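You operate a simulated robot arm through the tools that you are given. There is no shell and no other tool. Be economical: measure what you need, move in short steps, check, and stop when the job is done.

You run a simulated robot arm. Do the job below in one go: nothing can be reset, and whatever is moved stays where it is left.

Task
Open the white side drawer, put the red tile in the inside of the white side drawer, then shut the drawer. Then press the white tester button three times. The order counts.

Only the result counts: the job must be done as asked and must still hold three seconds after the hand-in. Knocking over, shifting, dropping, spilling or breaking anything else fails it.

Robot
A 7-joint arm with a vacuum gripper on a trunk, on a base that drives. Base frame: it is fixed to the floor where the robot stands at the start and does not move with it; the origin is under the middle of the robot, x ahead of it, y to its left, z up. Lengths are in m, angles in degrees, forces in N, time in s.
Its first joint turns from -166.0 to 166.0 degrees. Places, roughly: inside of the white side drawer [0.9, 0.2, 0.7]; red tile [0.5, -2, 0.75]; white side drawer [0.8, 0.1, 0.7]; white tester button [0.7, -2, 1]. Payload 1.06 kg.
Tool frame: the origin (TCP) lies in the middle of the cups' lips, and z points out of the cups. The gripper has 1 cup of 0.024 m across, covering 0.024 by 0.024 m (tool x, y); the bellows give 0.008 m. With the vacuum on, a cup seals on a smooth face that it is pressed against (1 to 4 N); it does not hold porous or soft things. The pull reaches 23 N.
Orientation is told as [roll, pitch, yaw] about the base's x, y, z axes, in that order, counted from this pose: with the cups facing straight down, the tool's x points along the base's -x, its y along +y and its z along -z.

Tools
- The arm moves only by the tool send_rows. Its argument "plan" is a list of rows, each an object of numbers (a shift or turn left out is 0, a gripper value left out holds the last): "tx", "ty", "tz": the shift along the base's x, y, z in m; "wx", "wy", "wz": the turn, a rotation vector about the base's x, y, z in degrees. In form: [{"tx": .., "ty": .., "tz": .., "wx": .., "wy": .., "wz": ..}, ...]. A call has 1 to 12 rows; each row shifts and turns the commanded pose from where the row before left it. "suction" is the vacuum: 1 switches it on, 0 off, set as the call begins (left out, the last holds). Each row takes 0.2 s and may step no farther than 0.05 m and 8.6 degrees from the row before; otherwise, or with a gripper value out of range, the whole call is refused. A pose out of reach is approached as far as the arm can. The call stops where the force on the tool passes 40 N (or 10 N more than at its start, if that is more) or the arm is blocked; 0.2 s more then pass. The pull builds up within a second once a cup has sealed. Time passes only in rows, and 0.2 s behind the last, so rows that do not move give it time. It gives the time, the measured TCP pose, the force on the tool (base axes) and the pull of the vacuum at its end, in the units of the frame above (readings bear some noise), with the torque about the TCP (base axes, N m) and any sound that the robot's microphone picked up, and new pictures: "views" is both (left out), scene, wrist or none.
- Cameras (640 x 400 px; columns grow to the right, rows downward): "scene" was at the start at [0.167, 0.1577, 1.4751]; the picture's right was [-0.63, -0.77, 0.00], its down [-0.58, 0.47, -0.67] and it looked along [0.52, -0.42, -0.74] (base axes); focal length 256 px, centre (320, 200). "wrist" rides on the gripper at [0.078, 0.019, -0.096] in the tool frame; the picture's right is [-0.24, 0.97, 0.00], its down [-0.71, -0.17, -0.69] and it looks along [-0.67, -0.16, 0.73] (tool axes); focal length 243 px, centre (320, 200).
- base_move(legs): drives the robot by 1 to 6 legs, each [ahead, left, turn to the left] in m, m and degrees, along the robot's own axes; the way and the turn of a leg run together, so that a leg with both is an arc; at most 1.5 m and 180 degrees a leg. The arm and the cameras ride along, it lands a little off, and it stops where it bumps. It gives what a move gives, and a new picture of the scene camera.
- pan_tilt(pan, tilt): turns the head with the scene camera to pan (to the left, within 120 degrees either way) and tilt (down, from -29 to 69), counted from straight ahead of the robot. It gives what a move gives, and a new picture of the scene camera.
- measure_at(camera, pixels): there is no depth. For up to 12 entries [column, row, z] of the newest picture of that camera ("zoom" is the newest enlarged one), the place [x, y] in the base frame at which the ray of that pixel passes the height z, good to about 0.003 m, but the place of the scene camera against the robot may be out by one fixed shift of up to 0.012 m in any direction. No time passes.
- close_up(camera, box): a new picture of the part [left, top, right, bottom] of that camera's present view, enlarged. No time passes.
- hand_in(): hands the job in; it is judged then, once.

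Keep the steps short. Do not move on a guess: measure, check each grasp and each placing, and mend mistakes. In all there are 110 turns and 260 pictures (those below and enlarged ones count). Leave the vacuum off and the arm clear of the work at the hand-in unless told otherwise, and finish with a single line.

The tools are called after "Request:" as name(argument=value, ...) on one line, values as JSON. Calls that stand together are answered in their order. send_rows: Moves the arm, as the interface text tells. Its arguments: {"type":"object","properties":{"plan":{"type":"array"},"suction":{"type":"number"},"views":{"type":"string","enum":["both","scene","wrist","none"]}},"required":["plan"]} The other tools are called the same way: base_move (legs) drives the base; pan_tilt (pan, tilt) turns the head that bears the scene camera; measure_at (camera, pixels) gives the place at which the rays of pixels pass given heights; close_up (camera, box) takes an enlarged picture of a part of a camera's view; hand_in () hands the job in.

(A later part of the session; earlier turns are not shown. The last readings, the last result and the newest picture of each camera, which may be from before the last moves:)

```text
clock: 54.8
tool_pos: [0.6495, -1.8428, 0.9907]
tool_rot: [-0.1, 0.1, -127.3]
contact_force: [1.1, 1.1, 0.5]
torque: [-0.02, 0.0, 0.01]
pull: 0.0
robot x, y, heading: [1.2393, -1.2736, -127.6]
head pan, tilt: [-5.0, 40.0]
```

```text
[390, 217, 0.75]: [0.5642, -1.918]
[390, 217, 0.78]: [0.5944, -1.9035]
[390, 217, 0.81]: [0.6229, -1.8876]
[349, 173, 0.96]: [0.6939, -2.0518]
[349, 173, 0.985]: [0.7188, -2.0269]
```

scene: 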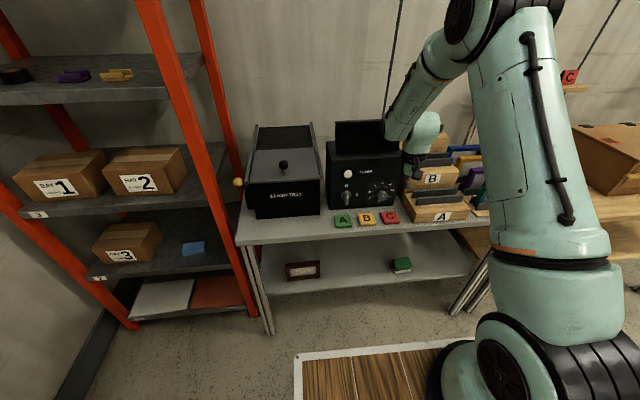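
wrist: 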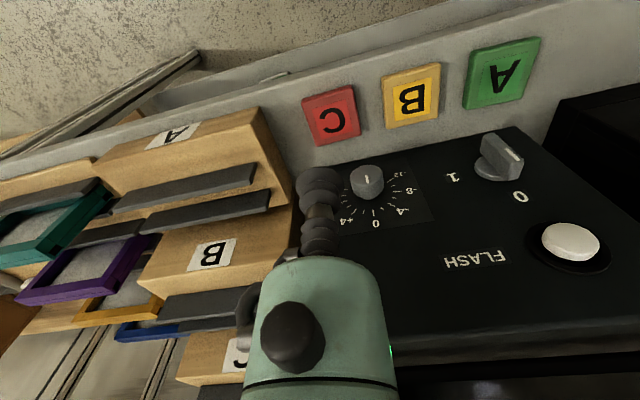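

Tile top centre is about (0.622, -1.884, 0.80); button about (0.713, -2.033, 0.976). I'll go over the tile, a touch toward me to clear the knobs, and lower to z≈0.87.

Request:
send_rows(plan=[{"tx": -0.0225, "ty": -0.036}, {"tz": -0.04}, {"tz": -0.04}, {"tz": -0.04}])

```text
clock: 55.8
tool_pos: [0.6277, -1.8768, 0.87]
tool_rot: [0.0, 0.0, -127.3]
contact_force: [0.5, -0.2, -0.1]
torque: [-0.04, 0.0, 0.0]
pull: 0.2
robot x, y, heading: [1.2399, -1.273, -127.2]
head pan, tilt: [-5.0, 40.0]
```

scene: 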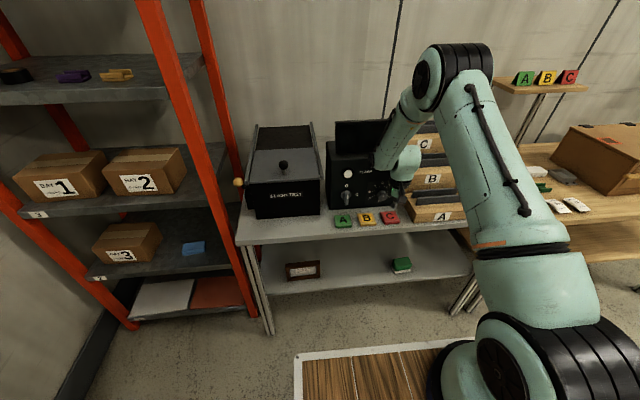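
wrist: 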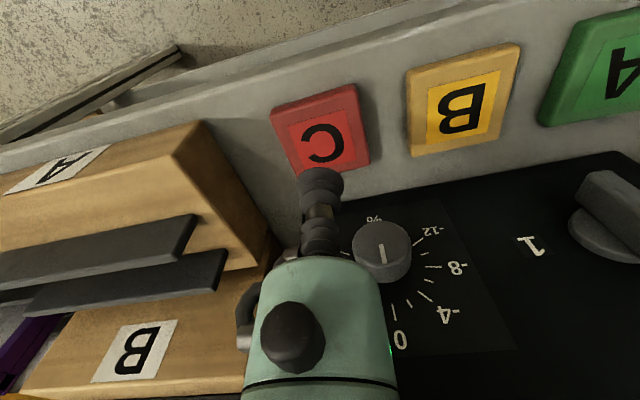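

Request:
measure_at(camera="wrist", pixels=[[322, 131, 0.77], [322, 131, 0.79], [322, 131, 0.8], [271, 110, 0.8], [357, 85, 0.8], [371, 160, 0.8]])

```text
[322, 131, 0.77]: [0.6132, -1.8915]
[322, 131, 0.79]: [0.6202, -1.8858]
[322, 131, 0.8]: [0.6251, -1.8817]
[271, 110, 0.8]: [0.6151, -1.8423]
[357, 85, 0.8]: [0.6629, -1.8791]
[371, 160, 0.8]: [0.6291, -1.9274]
```

The tile centre is about 9 mm from my aim point, well within the tile. I'll lower with vacuum on in small rows.

Request:
send_rows(plan=[{"tx": -0.002, "ty": -0.003, "tz": -0.03}, {"tz": -0.02}, {"tz": -0.006}, {"tz": -0.006}, {"tz": -0.005}], suction=1, views="wrist")

```text
clock: 57.0
tool_pos: [0.6247, -1.8825, 0.8049]
tool_rot: [0.0, -0.2, -127.4]
contact_force: [-4.9, -0.6, 20.3]
torque: [0.02, -0.06, 0.01]
pull: 22.6
robot x, y, heading: [1.2399, -1.2727, -127.5]
head pan, tilt: [-5.0, 40.0]
```

wrist: 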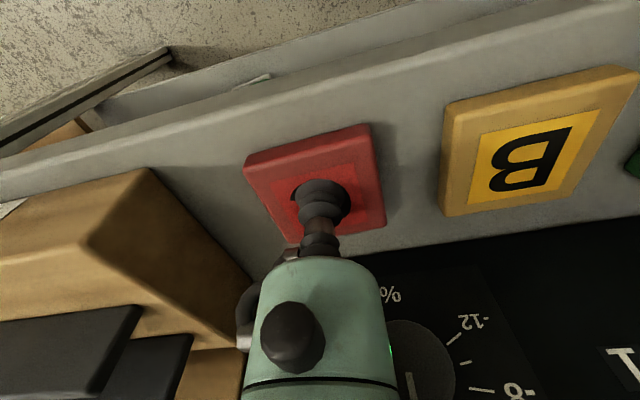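

Sealed at 22.6 N on the red tile, TCP z=0.805. I'll lift straight up and back toward the robot.

Request:
send_rows(plan=[{"tz": 0.01}, {"tz": 0.02}, {"tz": 0.03}, {"tz": 0.04}, {"tz": 0.04}, {"tz": 0.04}, {"tz": 0.04}, {"tx": 0.02, "ty": 0.03, "tz": 0.03}, {"tx": 0.02, "ty": 0.03, "tz": 0.03}, {"tx": 0.02, "ty": 0.03}, {"tx": 0.02, "ty": 0.03}])

```text
clock: 59.4
tool_pos: [0.7064, -1.7618, 1.0853]
tool_rot: [0.0, 0.0, -127.3]
contact_force: [0.6, -0.3, -1.0]
torque: [-0.01, -0.01, 0.0]
pull: 23.5
robot x, y, heading: [1.2406, -1.2718, -127.0]
head pan, tilt: [-5.0, 40.0]
```

scene: 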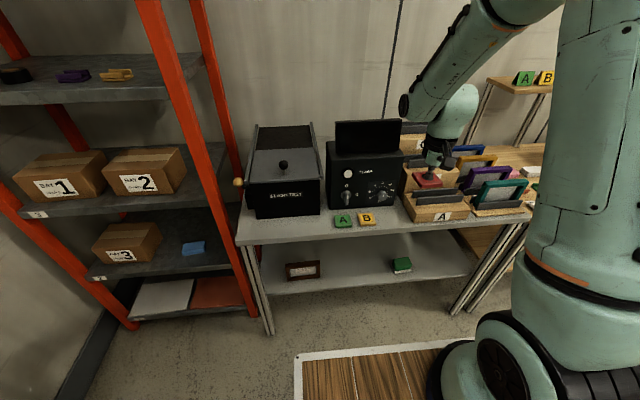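
wrist: 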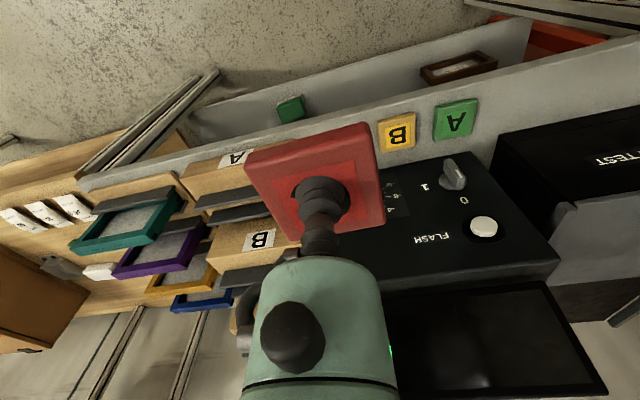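

Tile held firmly (23.5 N). I'll drive back the way I came to face the open drawer.

Request:
base_move(legs=[[0.04, 0, 1.6], [0, -1.15, 0], [0, 0, -180], [-0.13, 0, 0]])

Request:
pan_tilt(pan=10, tilt=45)

```text
clock: 73.9
tool_pos: [0.7199, -0.2469, 1.0849]
tool_rot: [0.1, 0.0, 55.6]
contact_force: [-0.1, -0.1, -1.0]
torque: [0.02, -0.03, 0.02]
pull: 23.8
robot x, y, heading: [0.2106, -0.7625, 55.8]
head pan, tilt: [-5.0, 40.0]
```

scene: 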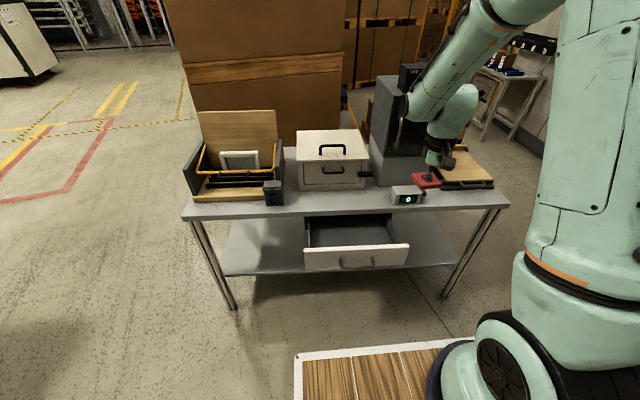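

```text
clock: 74.6
tool_pos: [0.7201, -0.2456, 1.0867]
tool_rot: [0.0, 0.0, 55.6]
contact_force: [-0.1, 0.5, -1.2]
torque: [0.01, -0.01, 0.02]
pull: 23.4
robot x, y, heading: [0.2097, -0.755, 55.5]
head pan, tilt: [10.0, 45.0]
```

scene: 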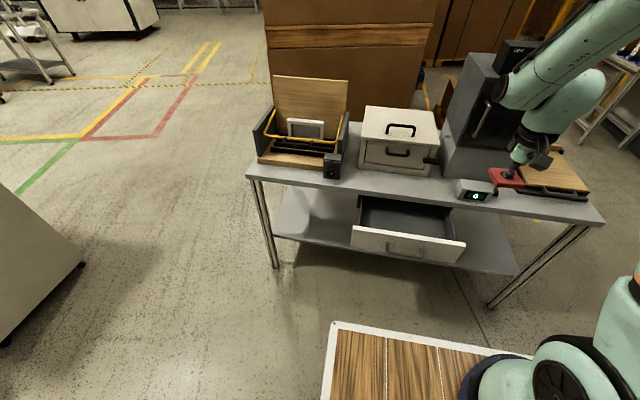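

Back before the drawer. I'll enlarge and measure the opening.

Request:
close_up(camera="scene", box=[330, 170, 490, 270])

Request:
measure_at(camera="zoom", pixels=[[90, 228, 0.74], [540, 290, 0.74], [120, 108, 0.74], [470, 150, 0.74], [300, 200, 0.66], [300, 110, 0.77]])

```text
4.00 times, centred on (410, 220) of scene
```

zoom: 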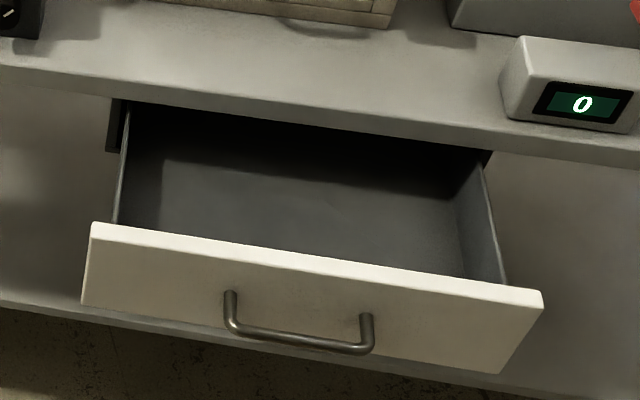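

```text
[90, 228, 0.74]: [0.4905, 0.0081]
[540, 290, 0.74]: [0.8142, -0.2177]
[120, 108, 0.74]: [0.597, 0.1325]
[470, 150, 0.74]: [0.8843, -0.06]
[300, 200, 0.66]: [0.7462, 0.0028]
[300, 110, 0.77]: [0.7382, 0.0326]
```

The opening spans n≈0.315–0.457. I'll aim for its middle, (0.712, -0.038), moving there high, then lowering to z≈0.87 for a check.

Request:
send_rows(plan=[{"tx": -0.0016, "ty": 0.0416}, {"tx": -0.0016, "ty": 0.0416}, {"tx": -0.0016, "ty": 0.0416}, {"tx": -0.0016, "ty": 0.0416}, {"tx": -0.0016, "ty": 0.0416}, {"tz": -0.045}, {"tz": -0.045}, {"tz": -0.045}, {"tz": -0.045}, {"tz": -0.03}])

Request:
close_up(camera="scene", box=[330, 150, 490, 250])

```text
clock: 76.8
tool_pos: [0.7078, -0.0372, 0.8736]
tool_rot: [0.0, 0.0, 55.7]
contact_force: [-0.2, 0.4, 0.2]
torque: [-0.03, -0.03, -0.02]
pull: 22.7
robot x, y, heading: [0.2108, -0.7603, 55.6]
head pan, tilt: [10.0, 45.0]
```

scene: 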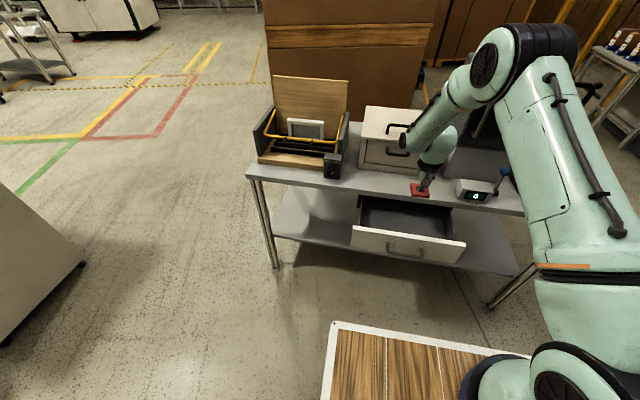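
wrist: 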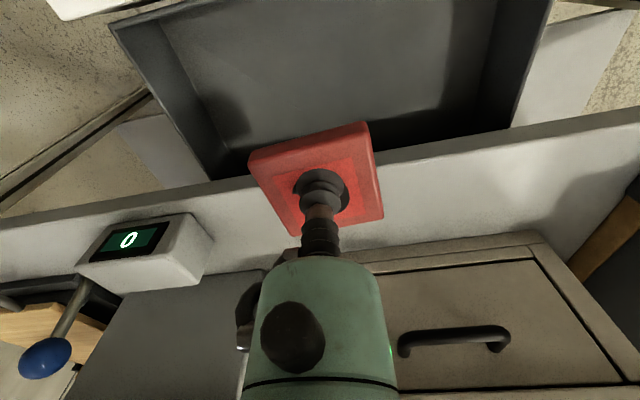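

```text
4.00 times, centred on (410, 200) of scene
```

zoom: 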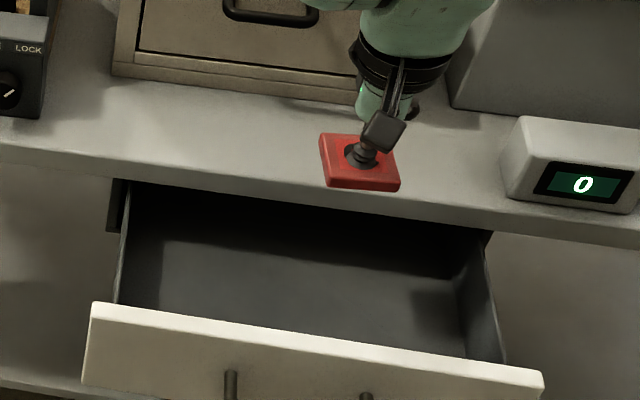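

Request:
measure_at(camera="wrist", pixels=[[220, 181, 0.77], [220, 181, 0.74], [450, 147, 0.77], [450, 147, 0.74], [112, 25, 0.73], [250, 157, 0.86], [366, 123, 0.86], [382, 218, 0.86]])

```text
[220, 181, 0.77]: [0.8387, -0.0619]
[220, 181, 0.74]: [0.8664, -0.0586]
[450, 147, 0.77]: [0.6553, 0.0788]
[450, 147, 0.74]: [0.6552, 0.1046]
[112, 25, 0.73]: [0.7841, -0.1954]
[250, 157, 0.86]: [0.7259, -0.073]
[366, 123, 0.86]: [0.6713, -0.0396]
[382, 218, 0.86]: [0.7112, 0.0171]
```

The tile's far edge is only about 1.5 cm from the counter edge, so I'll shift 1.5 cm back, then lower into the drawer.

Request:
send_rows(plan=[{"tx": -0.0088, "ty": -0.0122}, {"tz": -0.04}, {"tz": -0.03}, {"tz": -0.03}])

Request:
close_up(camera="scene", box=[330, 150, 490, 250])

```text
clock: 77.8
tool_pos: [0.7025, -0.0513, 0.7762]
tool_rot: [0.1, -0.1, 55.5]
contact_force: [-0.5, -0.6, -0.3]
torque: [-0.01, 0.04, -0.03]
pull: 22.7
robot x, y, heading: [0.2109, -0.7619, 55.7]
head pan, tilt: [10.0, 45.0]
```

scene: 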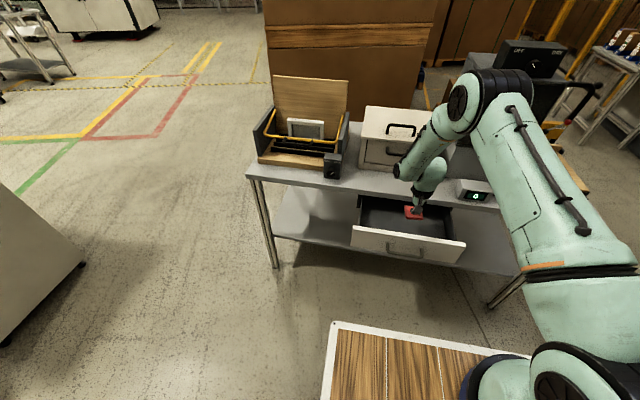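
wrist: 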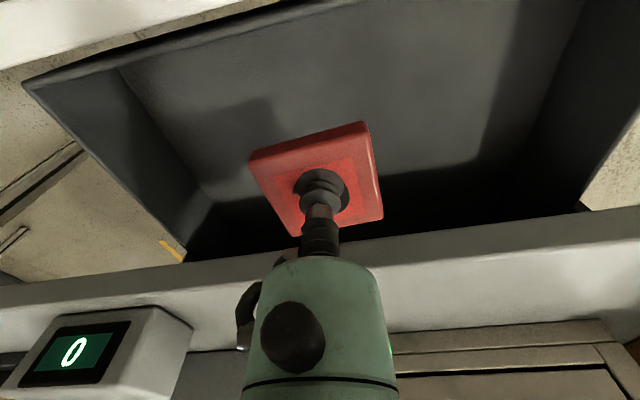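

```text
4.00 times, centred on (410, 200) of scene
```

zoom: 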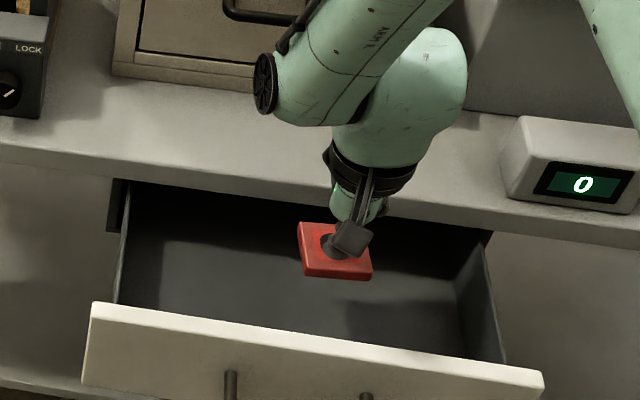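

The tile is inside the opening with room on all sides. I'll lower further.

Request:
send_rows(plan=[{"tz": -0.02}, {"tz": -0.02}, {"tz": -0.02}, {"tz": -0.015}])

Request:
close_up(camera="scene", box=[330, 150, 490, 250])

```text
clock: 78.8
tool_pos: [0.7021, -0.0507, 0.7004]
tool_rot: [0.0, -0.1, 55.6]
contact_force: [-0.1, 0.0, -0.5]
torque: [0.0, -0.01, 0.01]
pull: 22.4
robot x, y, heading: [0.2118, -0.7614, 55.5]
head pan, tilt: [10.0, 45.0]
```

scene: 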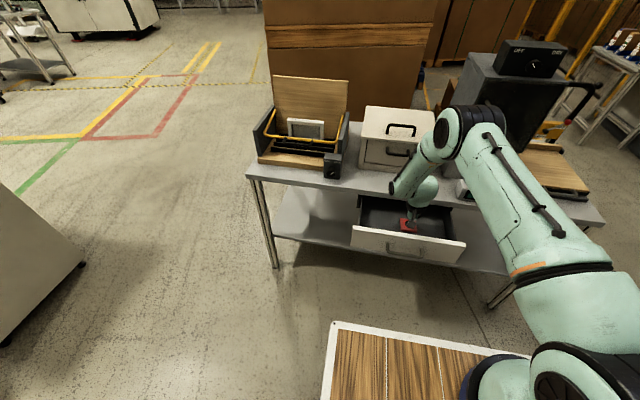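
wrist: 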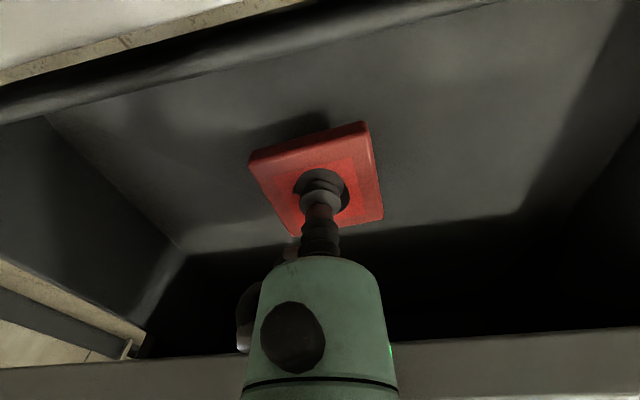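

```text
4.00 times, centred on (410, 200) of scene
```

zoom: 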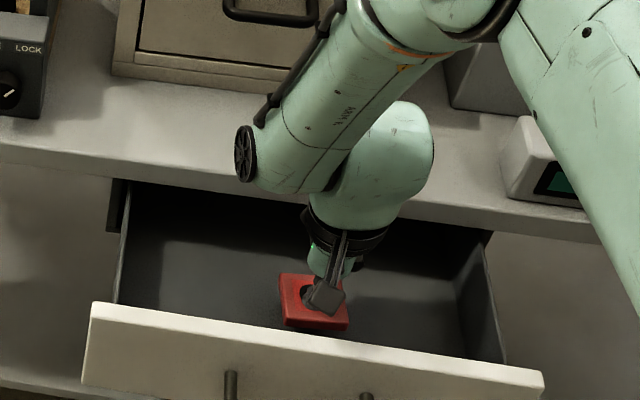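

No contact yet. I'll lower in small rows until the tile meets the drawer floor.

Request:
send_rows(plan=[{"tz": -0.006}, {"tz": -0.006}, {"tz": -0.005}, {"tz": -0.004}], views="wrist")

```text
clock: 79.8
tool_pos: [0.7014, -0.049, 0.6805]
tool_rot: [0.1, 0.0, 55.5]
contact_force: [-0.2, -0.4, -0.5]
torque: [0.02, 0.01, -0.04]
pull: 22.9
robot x, y, heading: [0.2128, -0.7606, 55.5]
head pan, tilt: [10.0, 45.0]
```

wrist: 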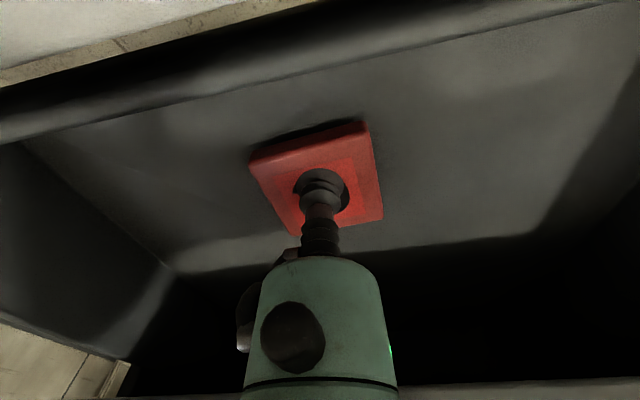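

Request:
send_rows(plan=[{"tz": -0.003}, {"tz": -0.003}, {"tz": -0.003}, {"tz": -0.002}], views="wrist")

```text
clock: 80.8
tool_pos: [0.7026, -0.0486, 0.6705]
tool_rot: [-0.1, -0.1, 55.7]
contact_force: [0.1, 2.0, 17.4]
torque: [0.03, -0.05, -0.02]
pull: 22.8
robot x, y, heading: [0.2142, -0.7633, 55.8]
head pan, tilt: [10.0, 45.0]
```

wrist: 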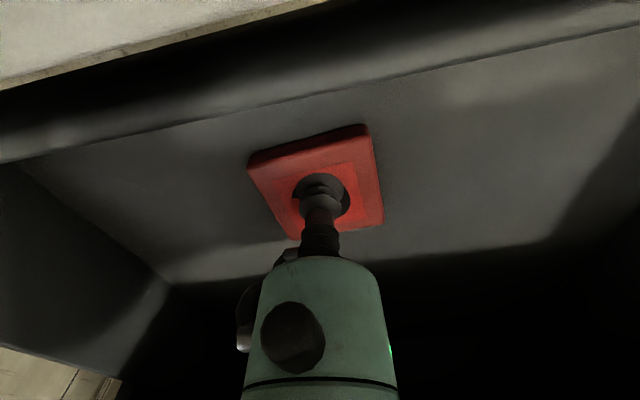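

The tile rests on the floor of the drawer (17 N contact). I'll release, wait, and lift straight up.

Request:
send_rows(plan=[{}, {}, {}, {"tz": 0.005}, {"tz": 0.01}, {"tz": 0.03}, {"tz": 0.04}, {"tz": 0.04}, {"tz": 0.04}, {"tz": 0.04}, {"tz": 0.04}], suction=0)

Request:
close_up(camera="scene", box=[330, 150, 490, 250])

```text
clock: 83.2
tool_pos: [0.7024, -0.0488, 0.9108]
tool_rot: [-0.1, 0.0, 55.6]
contact_force: [-0.4, -0.4, 0.0]
torque: [0.0, 0.05, -0.01]
pull: 0.0
robot x, y, heading: [0.212, -0.7589, 55.7]
head pan, tilt: [10.0, 45.0]
```

scene: 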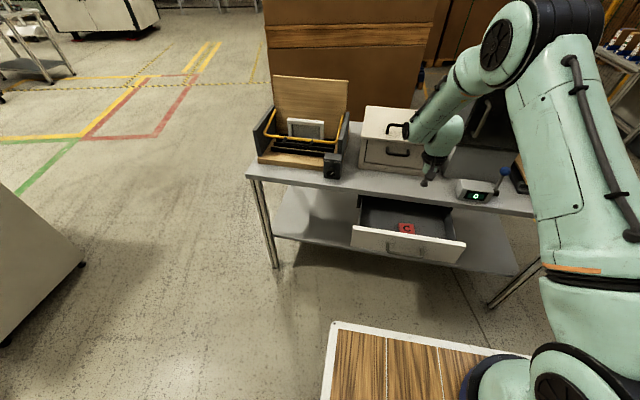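
wrist: 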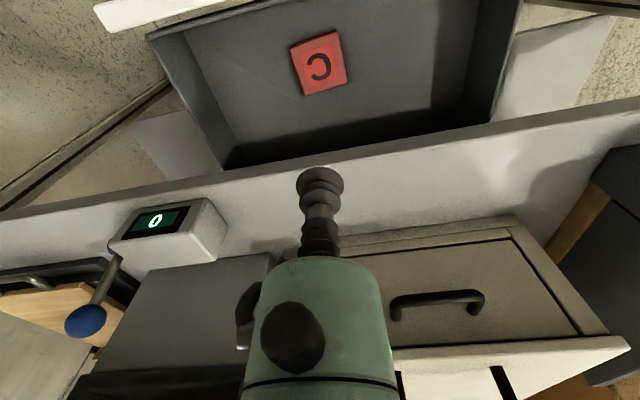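

```text
4.00 times, centred on (410, 200) of scene
```

zoom: 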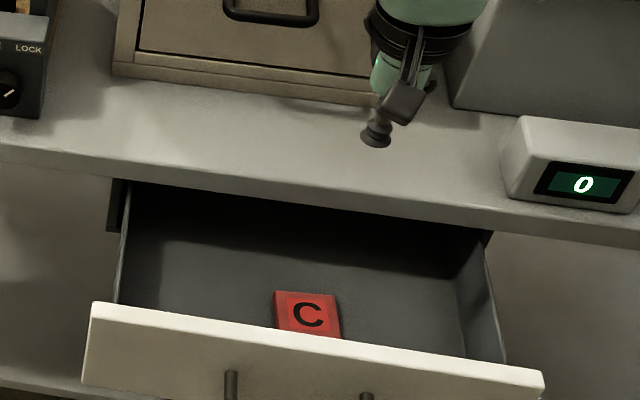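

The tile lies flat in the drawer. I'll back off over the aisle, shifted right of the handle.

Request:
send_rows(plan=[{"tx": -0.006, "ty": -0.043}, {"tx": -0.006, "ty": -0.043}, {"tx": -0.006, "ty": -0.043}, {"tx": -0.006, "ty": -0.043}, {"tx": -0.006, "ty": -0.043}, {"tx": -0.006, "ty": -0.043}], views="none")

Request:
send_rows(plan=[{"tz": -0.01, "wx": 6.75, "wy": -4.62}, {"tz": -0.01, "wx": 6.75, "wy": -4.62}, {"tz": -0.01, "wx": 6.75, "wy": -4.62}, {"tz": -0.02, "wx": 6.75, "wy": -4.62}, {"tz": -0.02, "wx": 6.75, "wy": -4.62}, {"tz": -0.02, "wx": 6.75, "wy": -4.62}, {"tz": -0.025, "wx": 6.75, "wy": -4.62}, {"tz": -0.025, "wx": 6.75, "wy": -4.62}, {"tz": -0.025, "wx": 6.75, "wy": -4.62}, {"tz": -0.025, "wx": 6.75, "wy": -4.62}, {"tz": -0.028, "wx": 6.75, "wy": -4.62}])

```text
clock: 84.6
tool_pos: [0.6652, -0.3102, 0.9145]
tool_rot: [-0.1, 0.0, 55.7]
contact_force: [-0.3, 0.1, -0.2]
torque: [-0.02, 0.01, 0.0]
pull: 0.0
robot x, y, heading: [0.2081, -0.7599, 55.8]
head pan, tilt: [10.0, 45.0]
```

```text
clock: 87.0
tool_pos: [0.6656, -0.3085, 0.6967]
tool_rot: [-158.4, -90.0, -146.1]
contact_force: [0.2, -0.2, -0.5]
torque: [-0.01, 0.02, -0.01]
pull: 0.0
robot x, y, heading: [0.2106, -0.7623, 55.8]
head pan, tilt: [10.0, 45.0]
```

scene: 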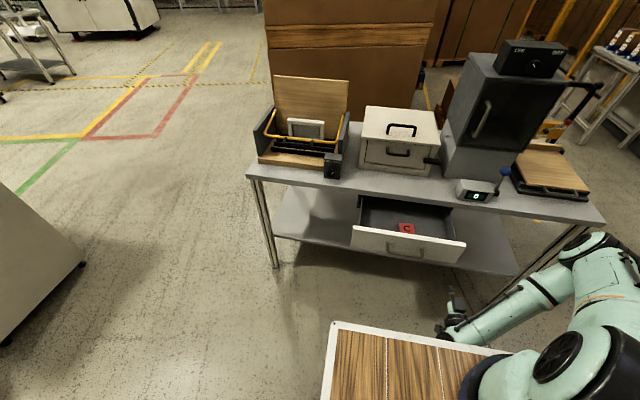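
wrist: 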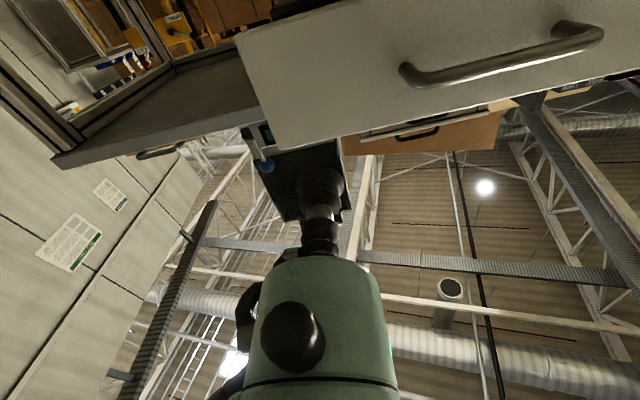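

The tool is level at t=0.72, n=0.138; the open face is at n≈0.28. I'll approach and start to push gently.

Request:
send_rows(plan=[{"tx": 0.0175, "ty": 0.0244}, {"tx": 0.0175, "ty": 0.0244}, {"tx": 0.0175, "ty": 0.0244}, {"tx": 0.0146, "ty": 0.0203}, {"tx": 0.007, "ty": 0.0097}, {"tx": 0.007, "ty": 0.0097}, {"tx": 0.007, "ty": 0.0097}, {"tx": 0.007, "ty": 0.0097}, {"tx": 0.007, "ty": 0.0097}])

```text
clock: 89.0
tool_pos: [0.7692, -0.1648, 0.6949]
tool_rot: [-70.2, -89.9, 125.8]
contact_force: [-0.2, 0.1, 0.2]
torque: [-0.02, 0.01, -0.02]
pull: 0.1
robot x, y, heading: [0.2084, -0.7631, 55.1]
head pan, tilt: [10.0, 45.0]
```

scene: 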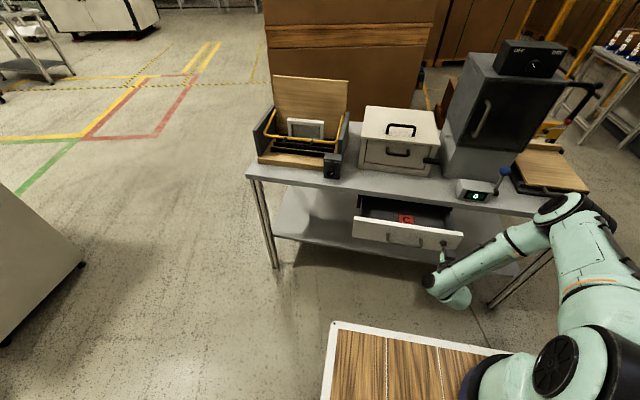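
wrist: 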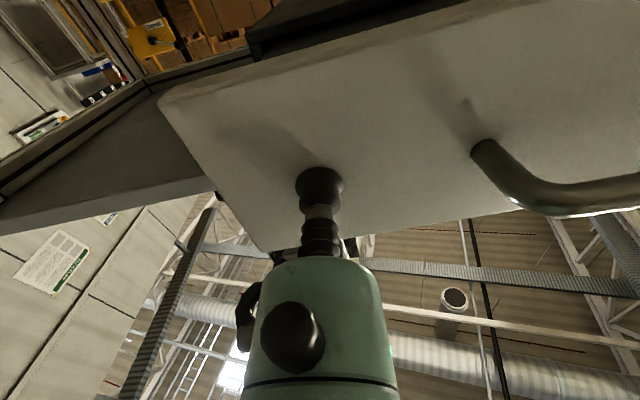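

The drawer is sliding in (n now 0.315). I'll keep pushing.

Request:
send_rows(plan=[{"tx": 0.0064, "ty": 0.0089}, {"tx": 0.0064, "ty": 0.0089}, {"tx": 0.0064, "ty": 0.0089}, {"tx": 0.0064, "ty": 0.0089}, {"tx": 0.0064, "ty": 0.0089}, {"tx": 0.0064, "ty": 0.0089}, {"tx": 0.0064, "ty": 0.0089}, {"tx": 0.0064, "ty": 0.0089}, {"tx": 0.0064, "ty": 0.0089}, {"tx": 0.0064, "ty": 0.0089}, {"tx": 0.0064, "ty": 0.0089}, {"tx": 0.0064, "ty": 0.0089}])

```text
clock: 91.6
tool_pos: [0.8456, -0.0585, 0.697]
tool_rot: [-90.9, -90.0, 146.4]
contact_force: [-0.3, 0.8, -0.6]
torque: [0.0, 0.01, -0.04]
pull: 0.0
robot x, y, heading: [0.2108, -0.7615, 55.6]
head pan, tilt: [10.0, 45.0]
```

scene: 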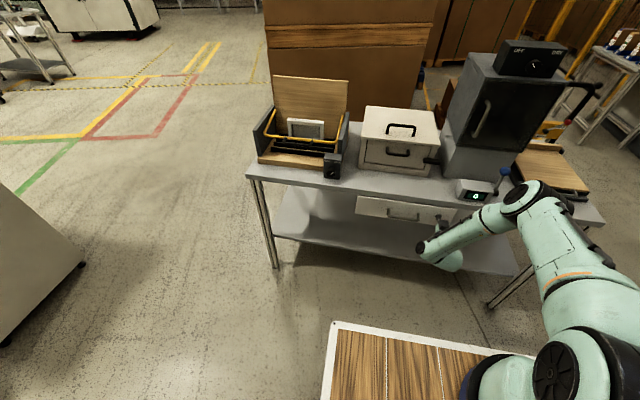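
wrist: 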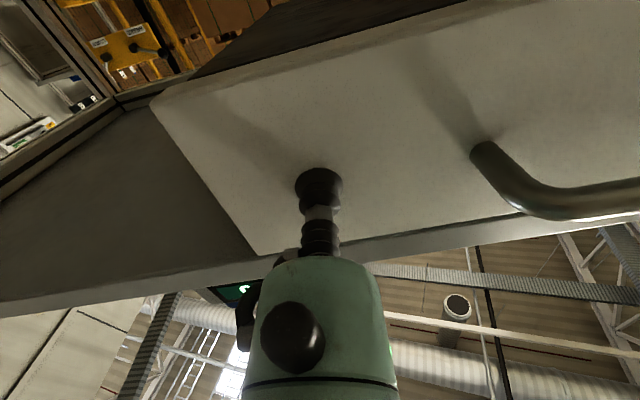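

Almost shut (n=0.446). I'll push in 4 mm rows until the force shows it is fully home.

Request:
send_rows(plan=[{"tx": 0.0023, "ty": 0.0032}, {"tx": 0.0023, "ty": 0.0032}, {"tx": 0.0023, "ty": 0.0032}, {"tx": 0.0023, "ty": 0.0032}, {"tx": 0.0023, "ty": 0.0032}, {"tx": 0.0023, "ty": 0.0032}])

Request:
close_up(camera="scene", box=[330, 150, 490, 250])

```text
clock: 93.0
tool_pos: [0.8569, -0.0428, 0.693]
tool_rot: [4.9, -89.6, 50.5]
contact_force: [-10.3, -14.5, 3.7]
torque: [-0.07, 0.07, -0.02]
pull: 0.1
robot x, y, heading: [0.2101, -0.7594, 55.4]
head pan, tilt: [10.0, 45.0]
stopped in row 6: the force on the tool passed its limit at 46 N (the readings are from after the stop); the commanded pose is now the measured one
```

scene: 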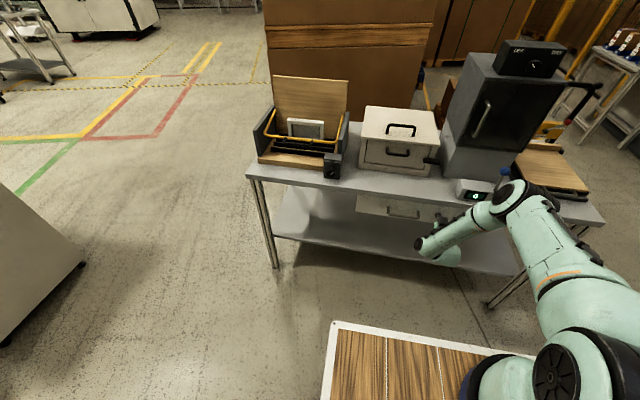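
wrist: 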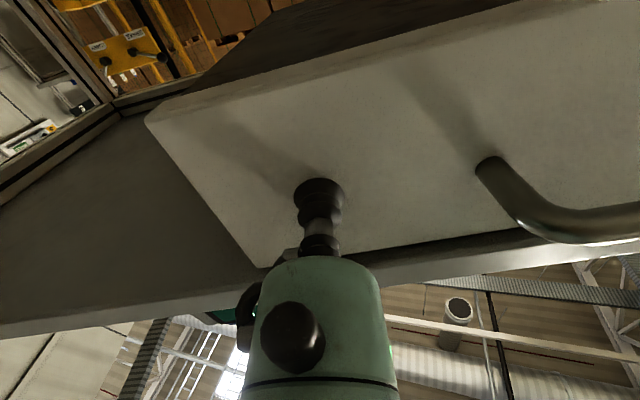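

```text
4.00 times, centred on (410, 200) of scene
```

zoom: 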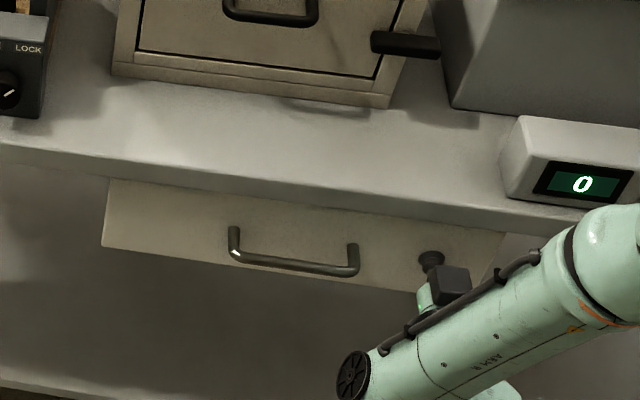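

The drawer is fully home (n=0.466, as at first contact). I'll back off slowly and raise the tool, keeping it level for pressing the button.

Request:
send_rows(plan=[{"tx": -0.0035, "ty": -0.0049}, {"tx": -0.0058, "ty": -0.0081}, {"tx": -0.0117, "ty": -0.0162}, {"tx": -0.0233, "ty": -0.0325}, {"tx": -0.0233, "ty": -0.0325}, {"tx": -0.0233, "ty": -0.0325}, {"tx": -0.0233, "ty": -0.0325}, {"tx": -0.0233, "ty": -0.0325}, {"tx": -0.0233, "ty": -0.0325}, {"tx": -0.0233, "ty": -0.0325}])

Request:
close_up(camera="scene", box=[330, 150, 490, 250])

```text
clock: 95.2
tool_pos: [0.6723, -0.2989, 0.6941]
tool_rot: [20.7, -89.8, 35.0]
contact_force: [-0.4, -0.4, 0.2]
torque: [-0.02, -0.01, 0.0]
pull: 0.0
robot x, y, heading: [0.2086, -0.7604, 55.7]
head pan, tilt: [10.0, 45.0]
```

scene: 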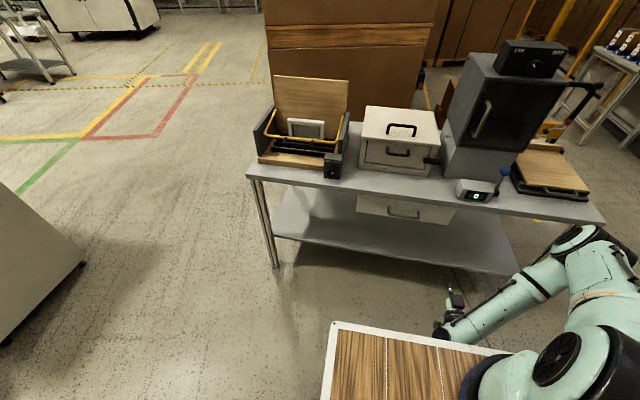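
wrist: 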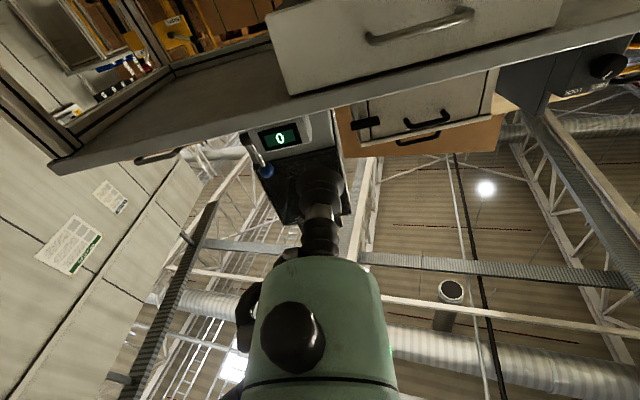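

```text
4.00 times, centred on (410, 200) of scene
```

zoom: 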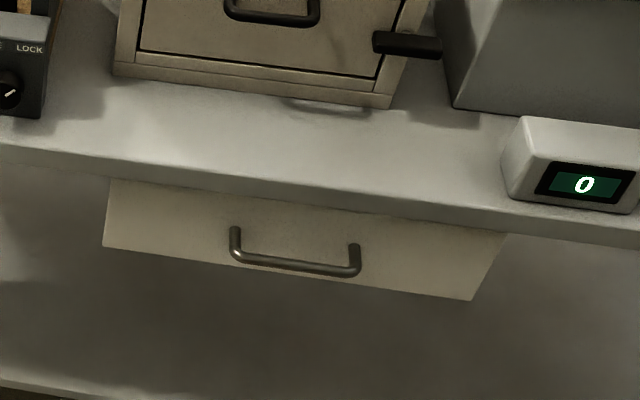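

The drawer is shut and stays. I'll raise the level tool to z≈1.1, then drive to the tester bench again.

Request:
send_rows(plan=[{"tz": 0.045}, {"tz": 0.045}, {"tz": 0.045}, {"tz": 0.045}, {"tz": 0.045}, {"tz": 0.045}, {"tz": 0.045}, {"tz": 0.045}, {"tz": 0.04}], views="none")

Request:
base_move(legs=[[0.1, 0, 0], [0, 0, 178.7], [0, 1.19, 0]])

Request:
pan_tilt(pan=-5, tilt=40)

```text
clock: 97.2
tool_pos: [0.7395, -0.2698, 1.0657]
tool_rot: [92.7, -89.6, -40.5]
contact_force: [-3.2, 5.3, -1.0]
torque: [0.04, -0.01, -0.54]
pull: 0.1
out of reach, approached as far as the arm can: row 4, 5, 6, 7
robot x, y, heading: [0.2112, -0.7581, 55.8]
head pan, tilt: [10.0, 45.0]
```

```text
clock: 111.3
tool_pos: [0.7028, -1.8534, 1.0656]
tool_rot: [1.4, -89.8, -126.8]
contact_force: [-0.4, -0.7, 0.1]
torque: [0.02, 0.0, 0.01]
pull: 0.1
robot x, y, heading: [1.2239, -1.3537, -125.5]
head pan, tilt: [10.0, 45.0]
```

scene: 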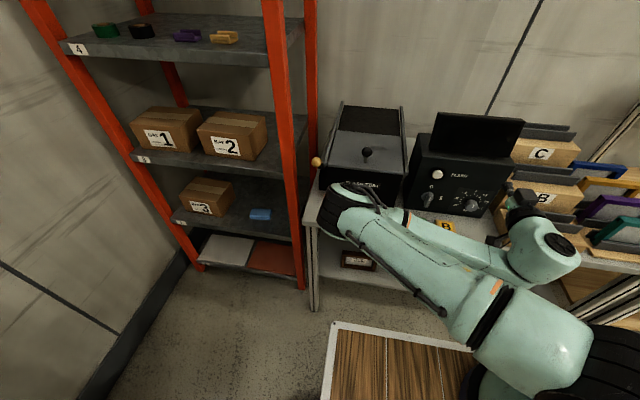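

```text
clock: 112.0
tool_pos: [0.703, -1.8534, 1.0657]
tool_rot: [1.8, -89.9, -127.3]
contact_force: [-0.5, 0.8, -0.3]
torque: [-0.01, 0.0, 0.0]
pull: 0.1
robot x, y, heading: [1.2243, -1.3533, -125.3]
head pan, tilt: [-5.0, 40.0]
```

scene: 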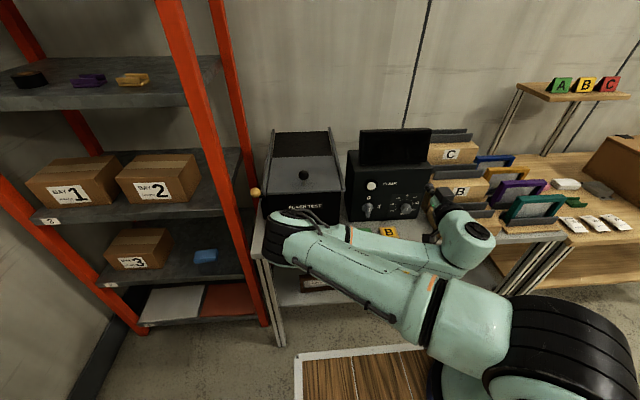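

The arm took an odd elbow-out pose while raising. I'll check where that elbow is and that nothing was touched before moving on.

Request:
measure_at(camera="scene", pixels=[[290, 235, 1.0], [290, 235, 0.9], [290, 235, 1.1], [275, 250, 1.0], [272, 216, 0.85], [468, 240, 1.0]])

Request:
close_up(camera="scene", box=[240, 120, 520, 295])

Request:
close_up(camera="wrist", box=[0, 0, 640, 400])

```text
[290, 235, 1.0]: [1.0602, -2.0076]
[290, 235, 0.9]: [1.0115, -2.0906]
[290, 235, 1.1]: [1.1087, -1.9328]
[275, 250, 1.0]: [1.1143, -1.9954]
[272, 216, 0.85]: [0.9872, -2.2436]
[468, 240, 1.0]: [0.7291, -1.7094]
```

```text
2.29 times, centred on (380, 208) of scene
```

zoom: 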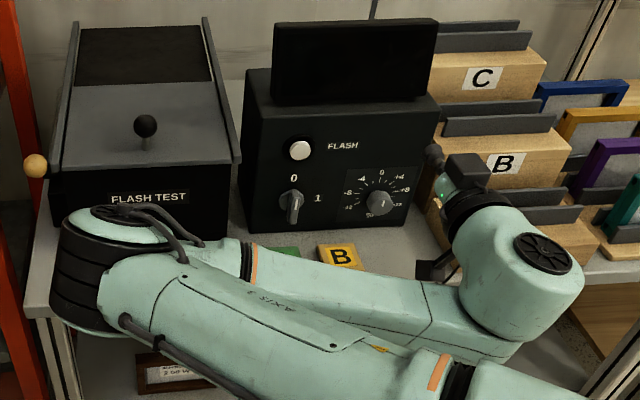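

```text
1.00 times, centred on (320, 200) of wrist (not enlarged: the box is as wide or as high as the picture)
```

zoom: 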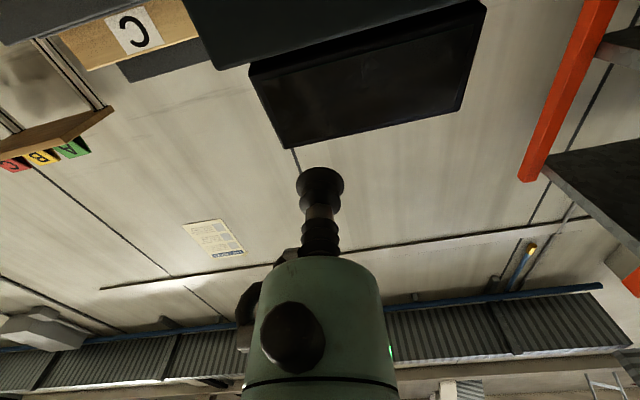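

Nothing is touched; the elbow hangs just short of the bench edge. I'll back the base off 0.18 m to gain room, which also makes the press reach more extended and natural.

Request:
base_move(legs=[[-0.18, 0, 0]])

Request:
send_rows(plan=[{"tx": -0.0175, "ty": -0.0244}, {"tx": -0.0175, "ty": -0.0244}, {"tx": -0.0175, "ty": -0.0244}])

```text
clock: 113.5
tool_pos: [0.8074, -1.7068, 1.0658]
tool_rot: [2.0, -89.8, -127.5]
contact_force: [1.0, 0.1, -0.3]
torque: [-0.02, 0.0, -0.02]
pull: 0.0
robot x, y, heading: [1.3271, -1.202, -125.1]
head pan, tilt: [-5.0, 40.0]
```

scene: 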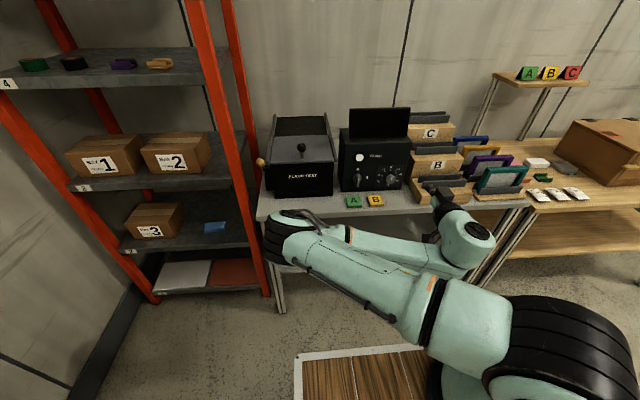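

```text
clock: 114.3
tool_pos: [0.7545, -1.7771, 1.0663]
tool_rot: [-6.9, -89.8, -118.4]
contact_force: [0.3, 0.0, 0.0]
torque: [0.0, -0.03, -0.03]
pull: 0.1
robot x, y, heading: [1.3278, -1.2059, -125.3]
head pan, tilt: [-5.0, 40.0]
```

scene: 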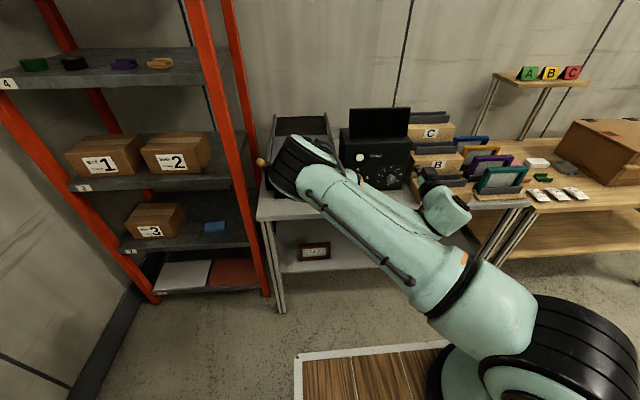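
wrist: 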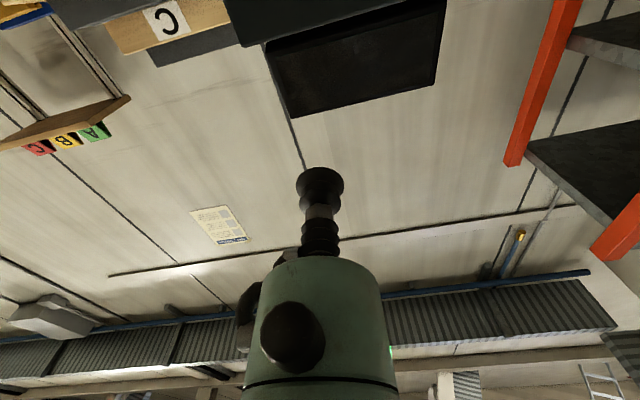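

All objects still in place. To get a cleaner elbow-up posture, I'll turn the tool to straight down here, then view.

Request:
send_rows(plan=[{"wx": 6.675, "wy": -4.73}, {"wx": 6.675, "wy": -4.73}, {"wx": 6.675, "wy": -4.73}, {"wx": 6.675, "wy": -4.73}, {"wx": 6.675, "wy": -4.73}, {"wx": 6.675, "wy": -4.73}, {"wx": 6.675, "wy": -4.73}, {"wx": 6.675, "wy": -4.73}, {"wx": 6.675, "wy": -4.73}, {"wx": 6.675, "wy": -4.73}, {"wx": 6.675, "wy": -4.73}])

```text
clock: 116.7
tool_pos: [0.7545, -1.7782, 1.0667]
tool_rot: [0.0, 0.3, -125.3]
contact_force: [0.2, 0.2, 0.2]
torque: [-0.01, -0.02, 0.04]
pull: 0.2
robot x, y, heading: [1.3275, -1.2086, -125.2]
head pan, tilt: [-5.0, 40.0]
```

scene: 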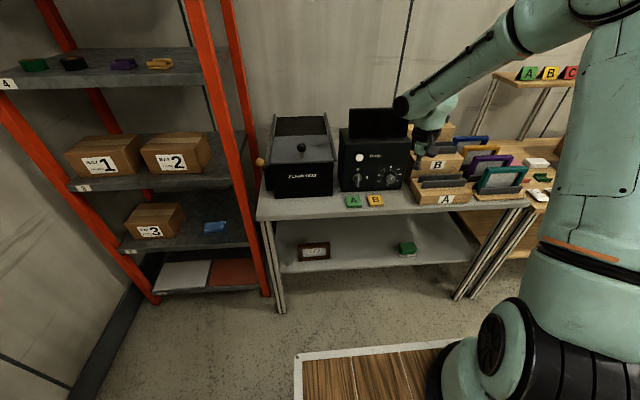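
wrist: 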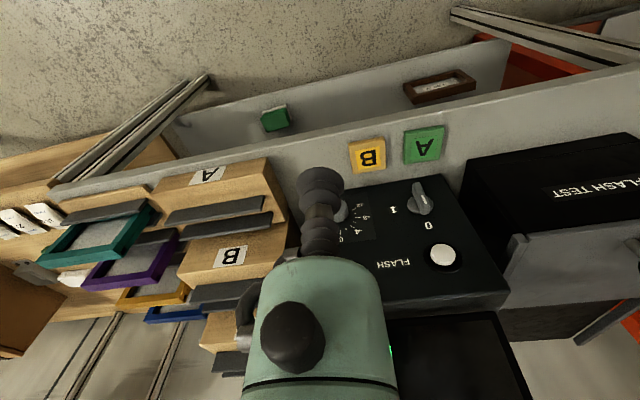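

Elbow is up again. I'll turn to level while moving toward the button line, checking halfway.

Request:
send_rows(plan=[{"tx": 0.0023, "ty": -0.0147, "tz": -0.0082, "wx": -6.675, "wy": 4.73}, {"tx": 0.0023, "ty": -0.0147, "tz": -0.0082, "wx": -6.675, "wy": 4.73}, {"tx": 0.0023, "ty": -0.0147, "tz": -0.0082, "wx": -6.675, "wy": 4.73}, {"tx": 0.0023, "ty": -0.0147, "tz": -0.0082, "wx": -6.675, "wy": 4.73}, {"tx": 0.0023, "ty": -0.0147, "tz": -0.0082, "wx": -6.675, "wy": 4.73}, {"tx": 0.0023, "ty": -0.0147, "tz": -0.0082, "wx": -6.675, "wy": 4.73}, {"tx": 0.0023, "ty": -0.0147, "tz": -0.0082, "wx": -6.675, "wy": 4.73}])

```text
clock: 118.3
tool_pos: [0.7705, -1.8812, 1.0094]
tool_rot: [-0.1, -57.3, -125.2]
contact_force: [0.4, 0.8, -0.1]
torque: [0.03, -0.03, 0.01]
pull: 0.0
robot x, y, heading: [1.3249, -1.2054, -125.1]
head pan, tilt: [-5.0, 40.0]
```

scene: 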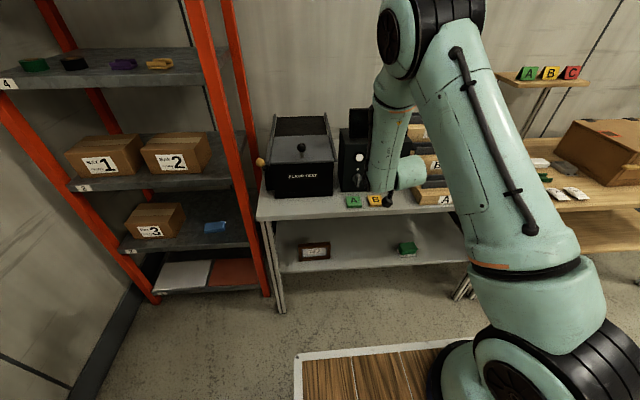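
wrist: 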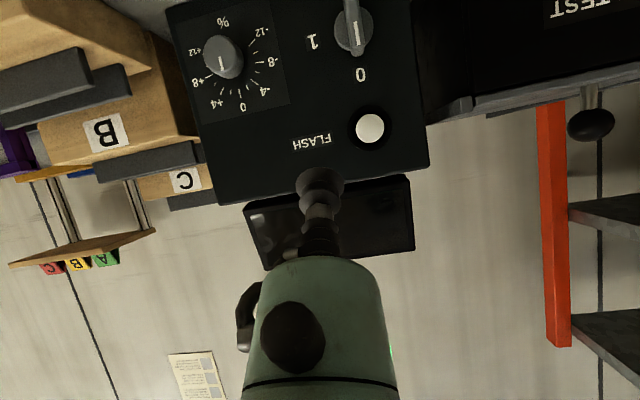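

Good posture. I'll finish the turn to level.

Request:
send_rows(plan=[{"tx": 0.0023, "ty": -0.0127, "tz": -0.0082, "wx": -6.675, "wy": 4.73}, {"tx": 0.0023, "ty": -0.0127, "tz": -0.0082, "wx": -6.675, "wy": 4.73}, {"tx": 0.0023, "ty": -0.0127, "tz": -0.0082, "wx": -6.675, "wy": 4.73}, {"tx": 0.0023, "ty": -0.0127, "tz": -0.0082, "wx": -6.675, "wy": 4.73}])

Request:
close_up(camera="scene", box=[310, 90, 470, 220])

```text
clock: 119.3
tool_pos: [0.779, -1.9325, 0.9744]
tool_rot: [-2.8, -89.9, -122.7]
contact_force: [0.4, -0.3, 0.9]
torque: [0.0, 0.03, 0.03]
pull: 0.1
robot x, y, heading: [1.3285, -1.2085, -125.2]
head pan, tilt: [-5.0, 40.0]
```

scene: 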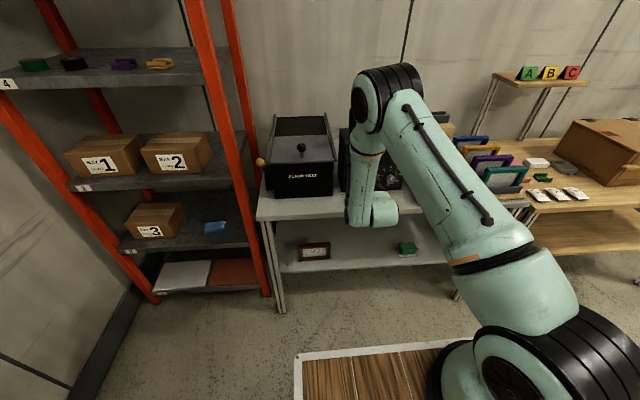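
wrist: 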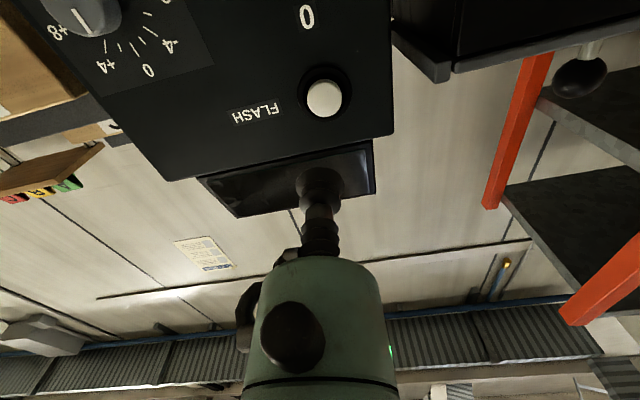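

```text
3.08 times, centred on (390, 155) of scene
```

zoom: 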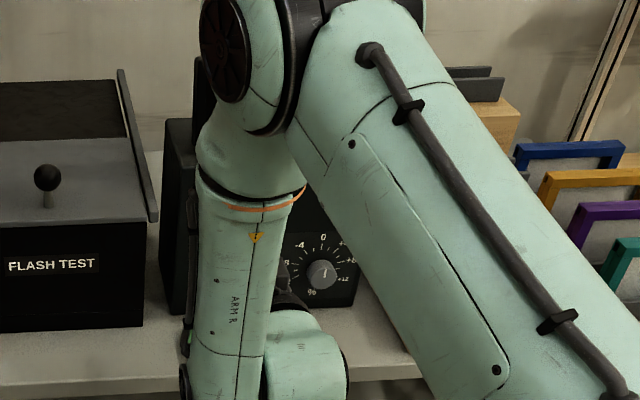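

Request:
measure_at(camera="wrist", pixels=[[323, 98, 0.94], [323, 98, 0.95], [323, 98, 0.96], [323, 98, 0.97], [323, 98, 0.98], [323, 98, 0.99]])

```text
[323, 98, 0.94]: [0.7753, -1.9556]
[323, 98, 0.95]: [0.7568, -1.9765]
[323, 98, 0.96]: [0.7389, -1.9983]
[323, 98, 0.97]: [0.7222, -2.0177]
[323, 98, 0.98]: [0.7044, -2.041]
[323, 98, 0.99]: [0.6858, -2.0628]
```

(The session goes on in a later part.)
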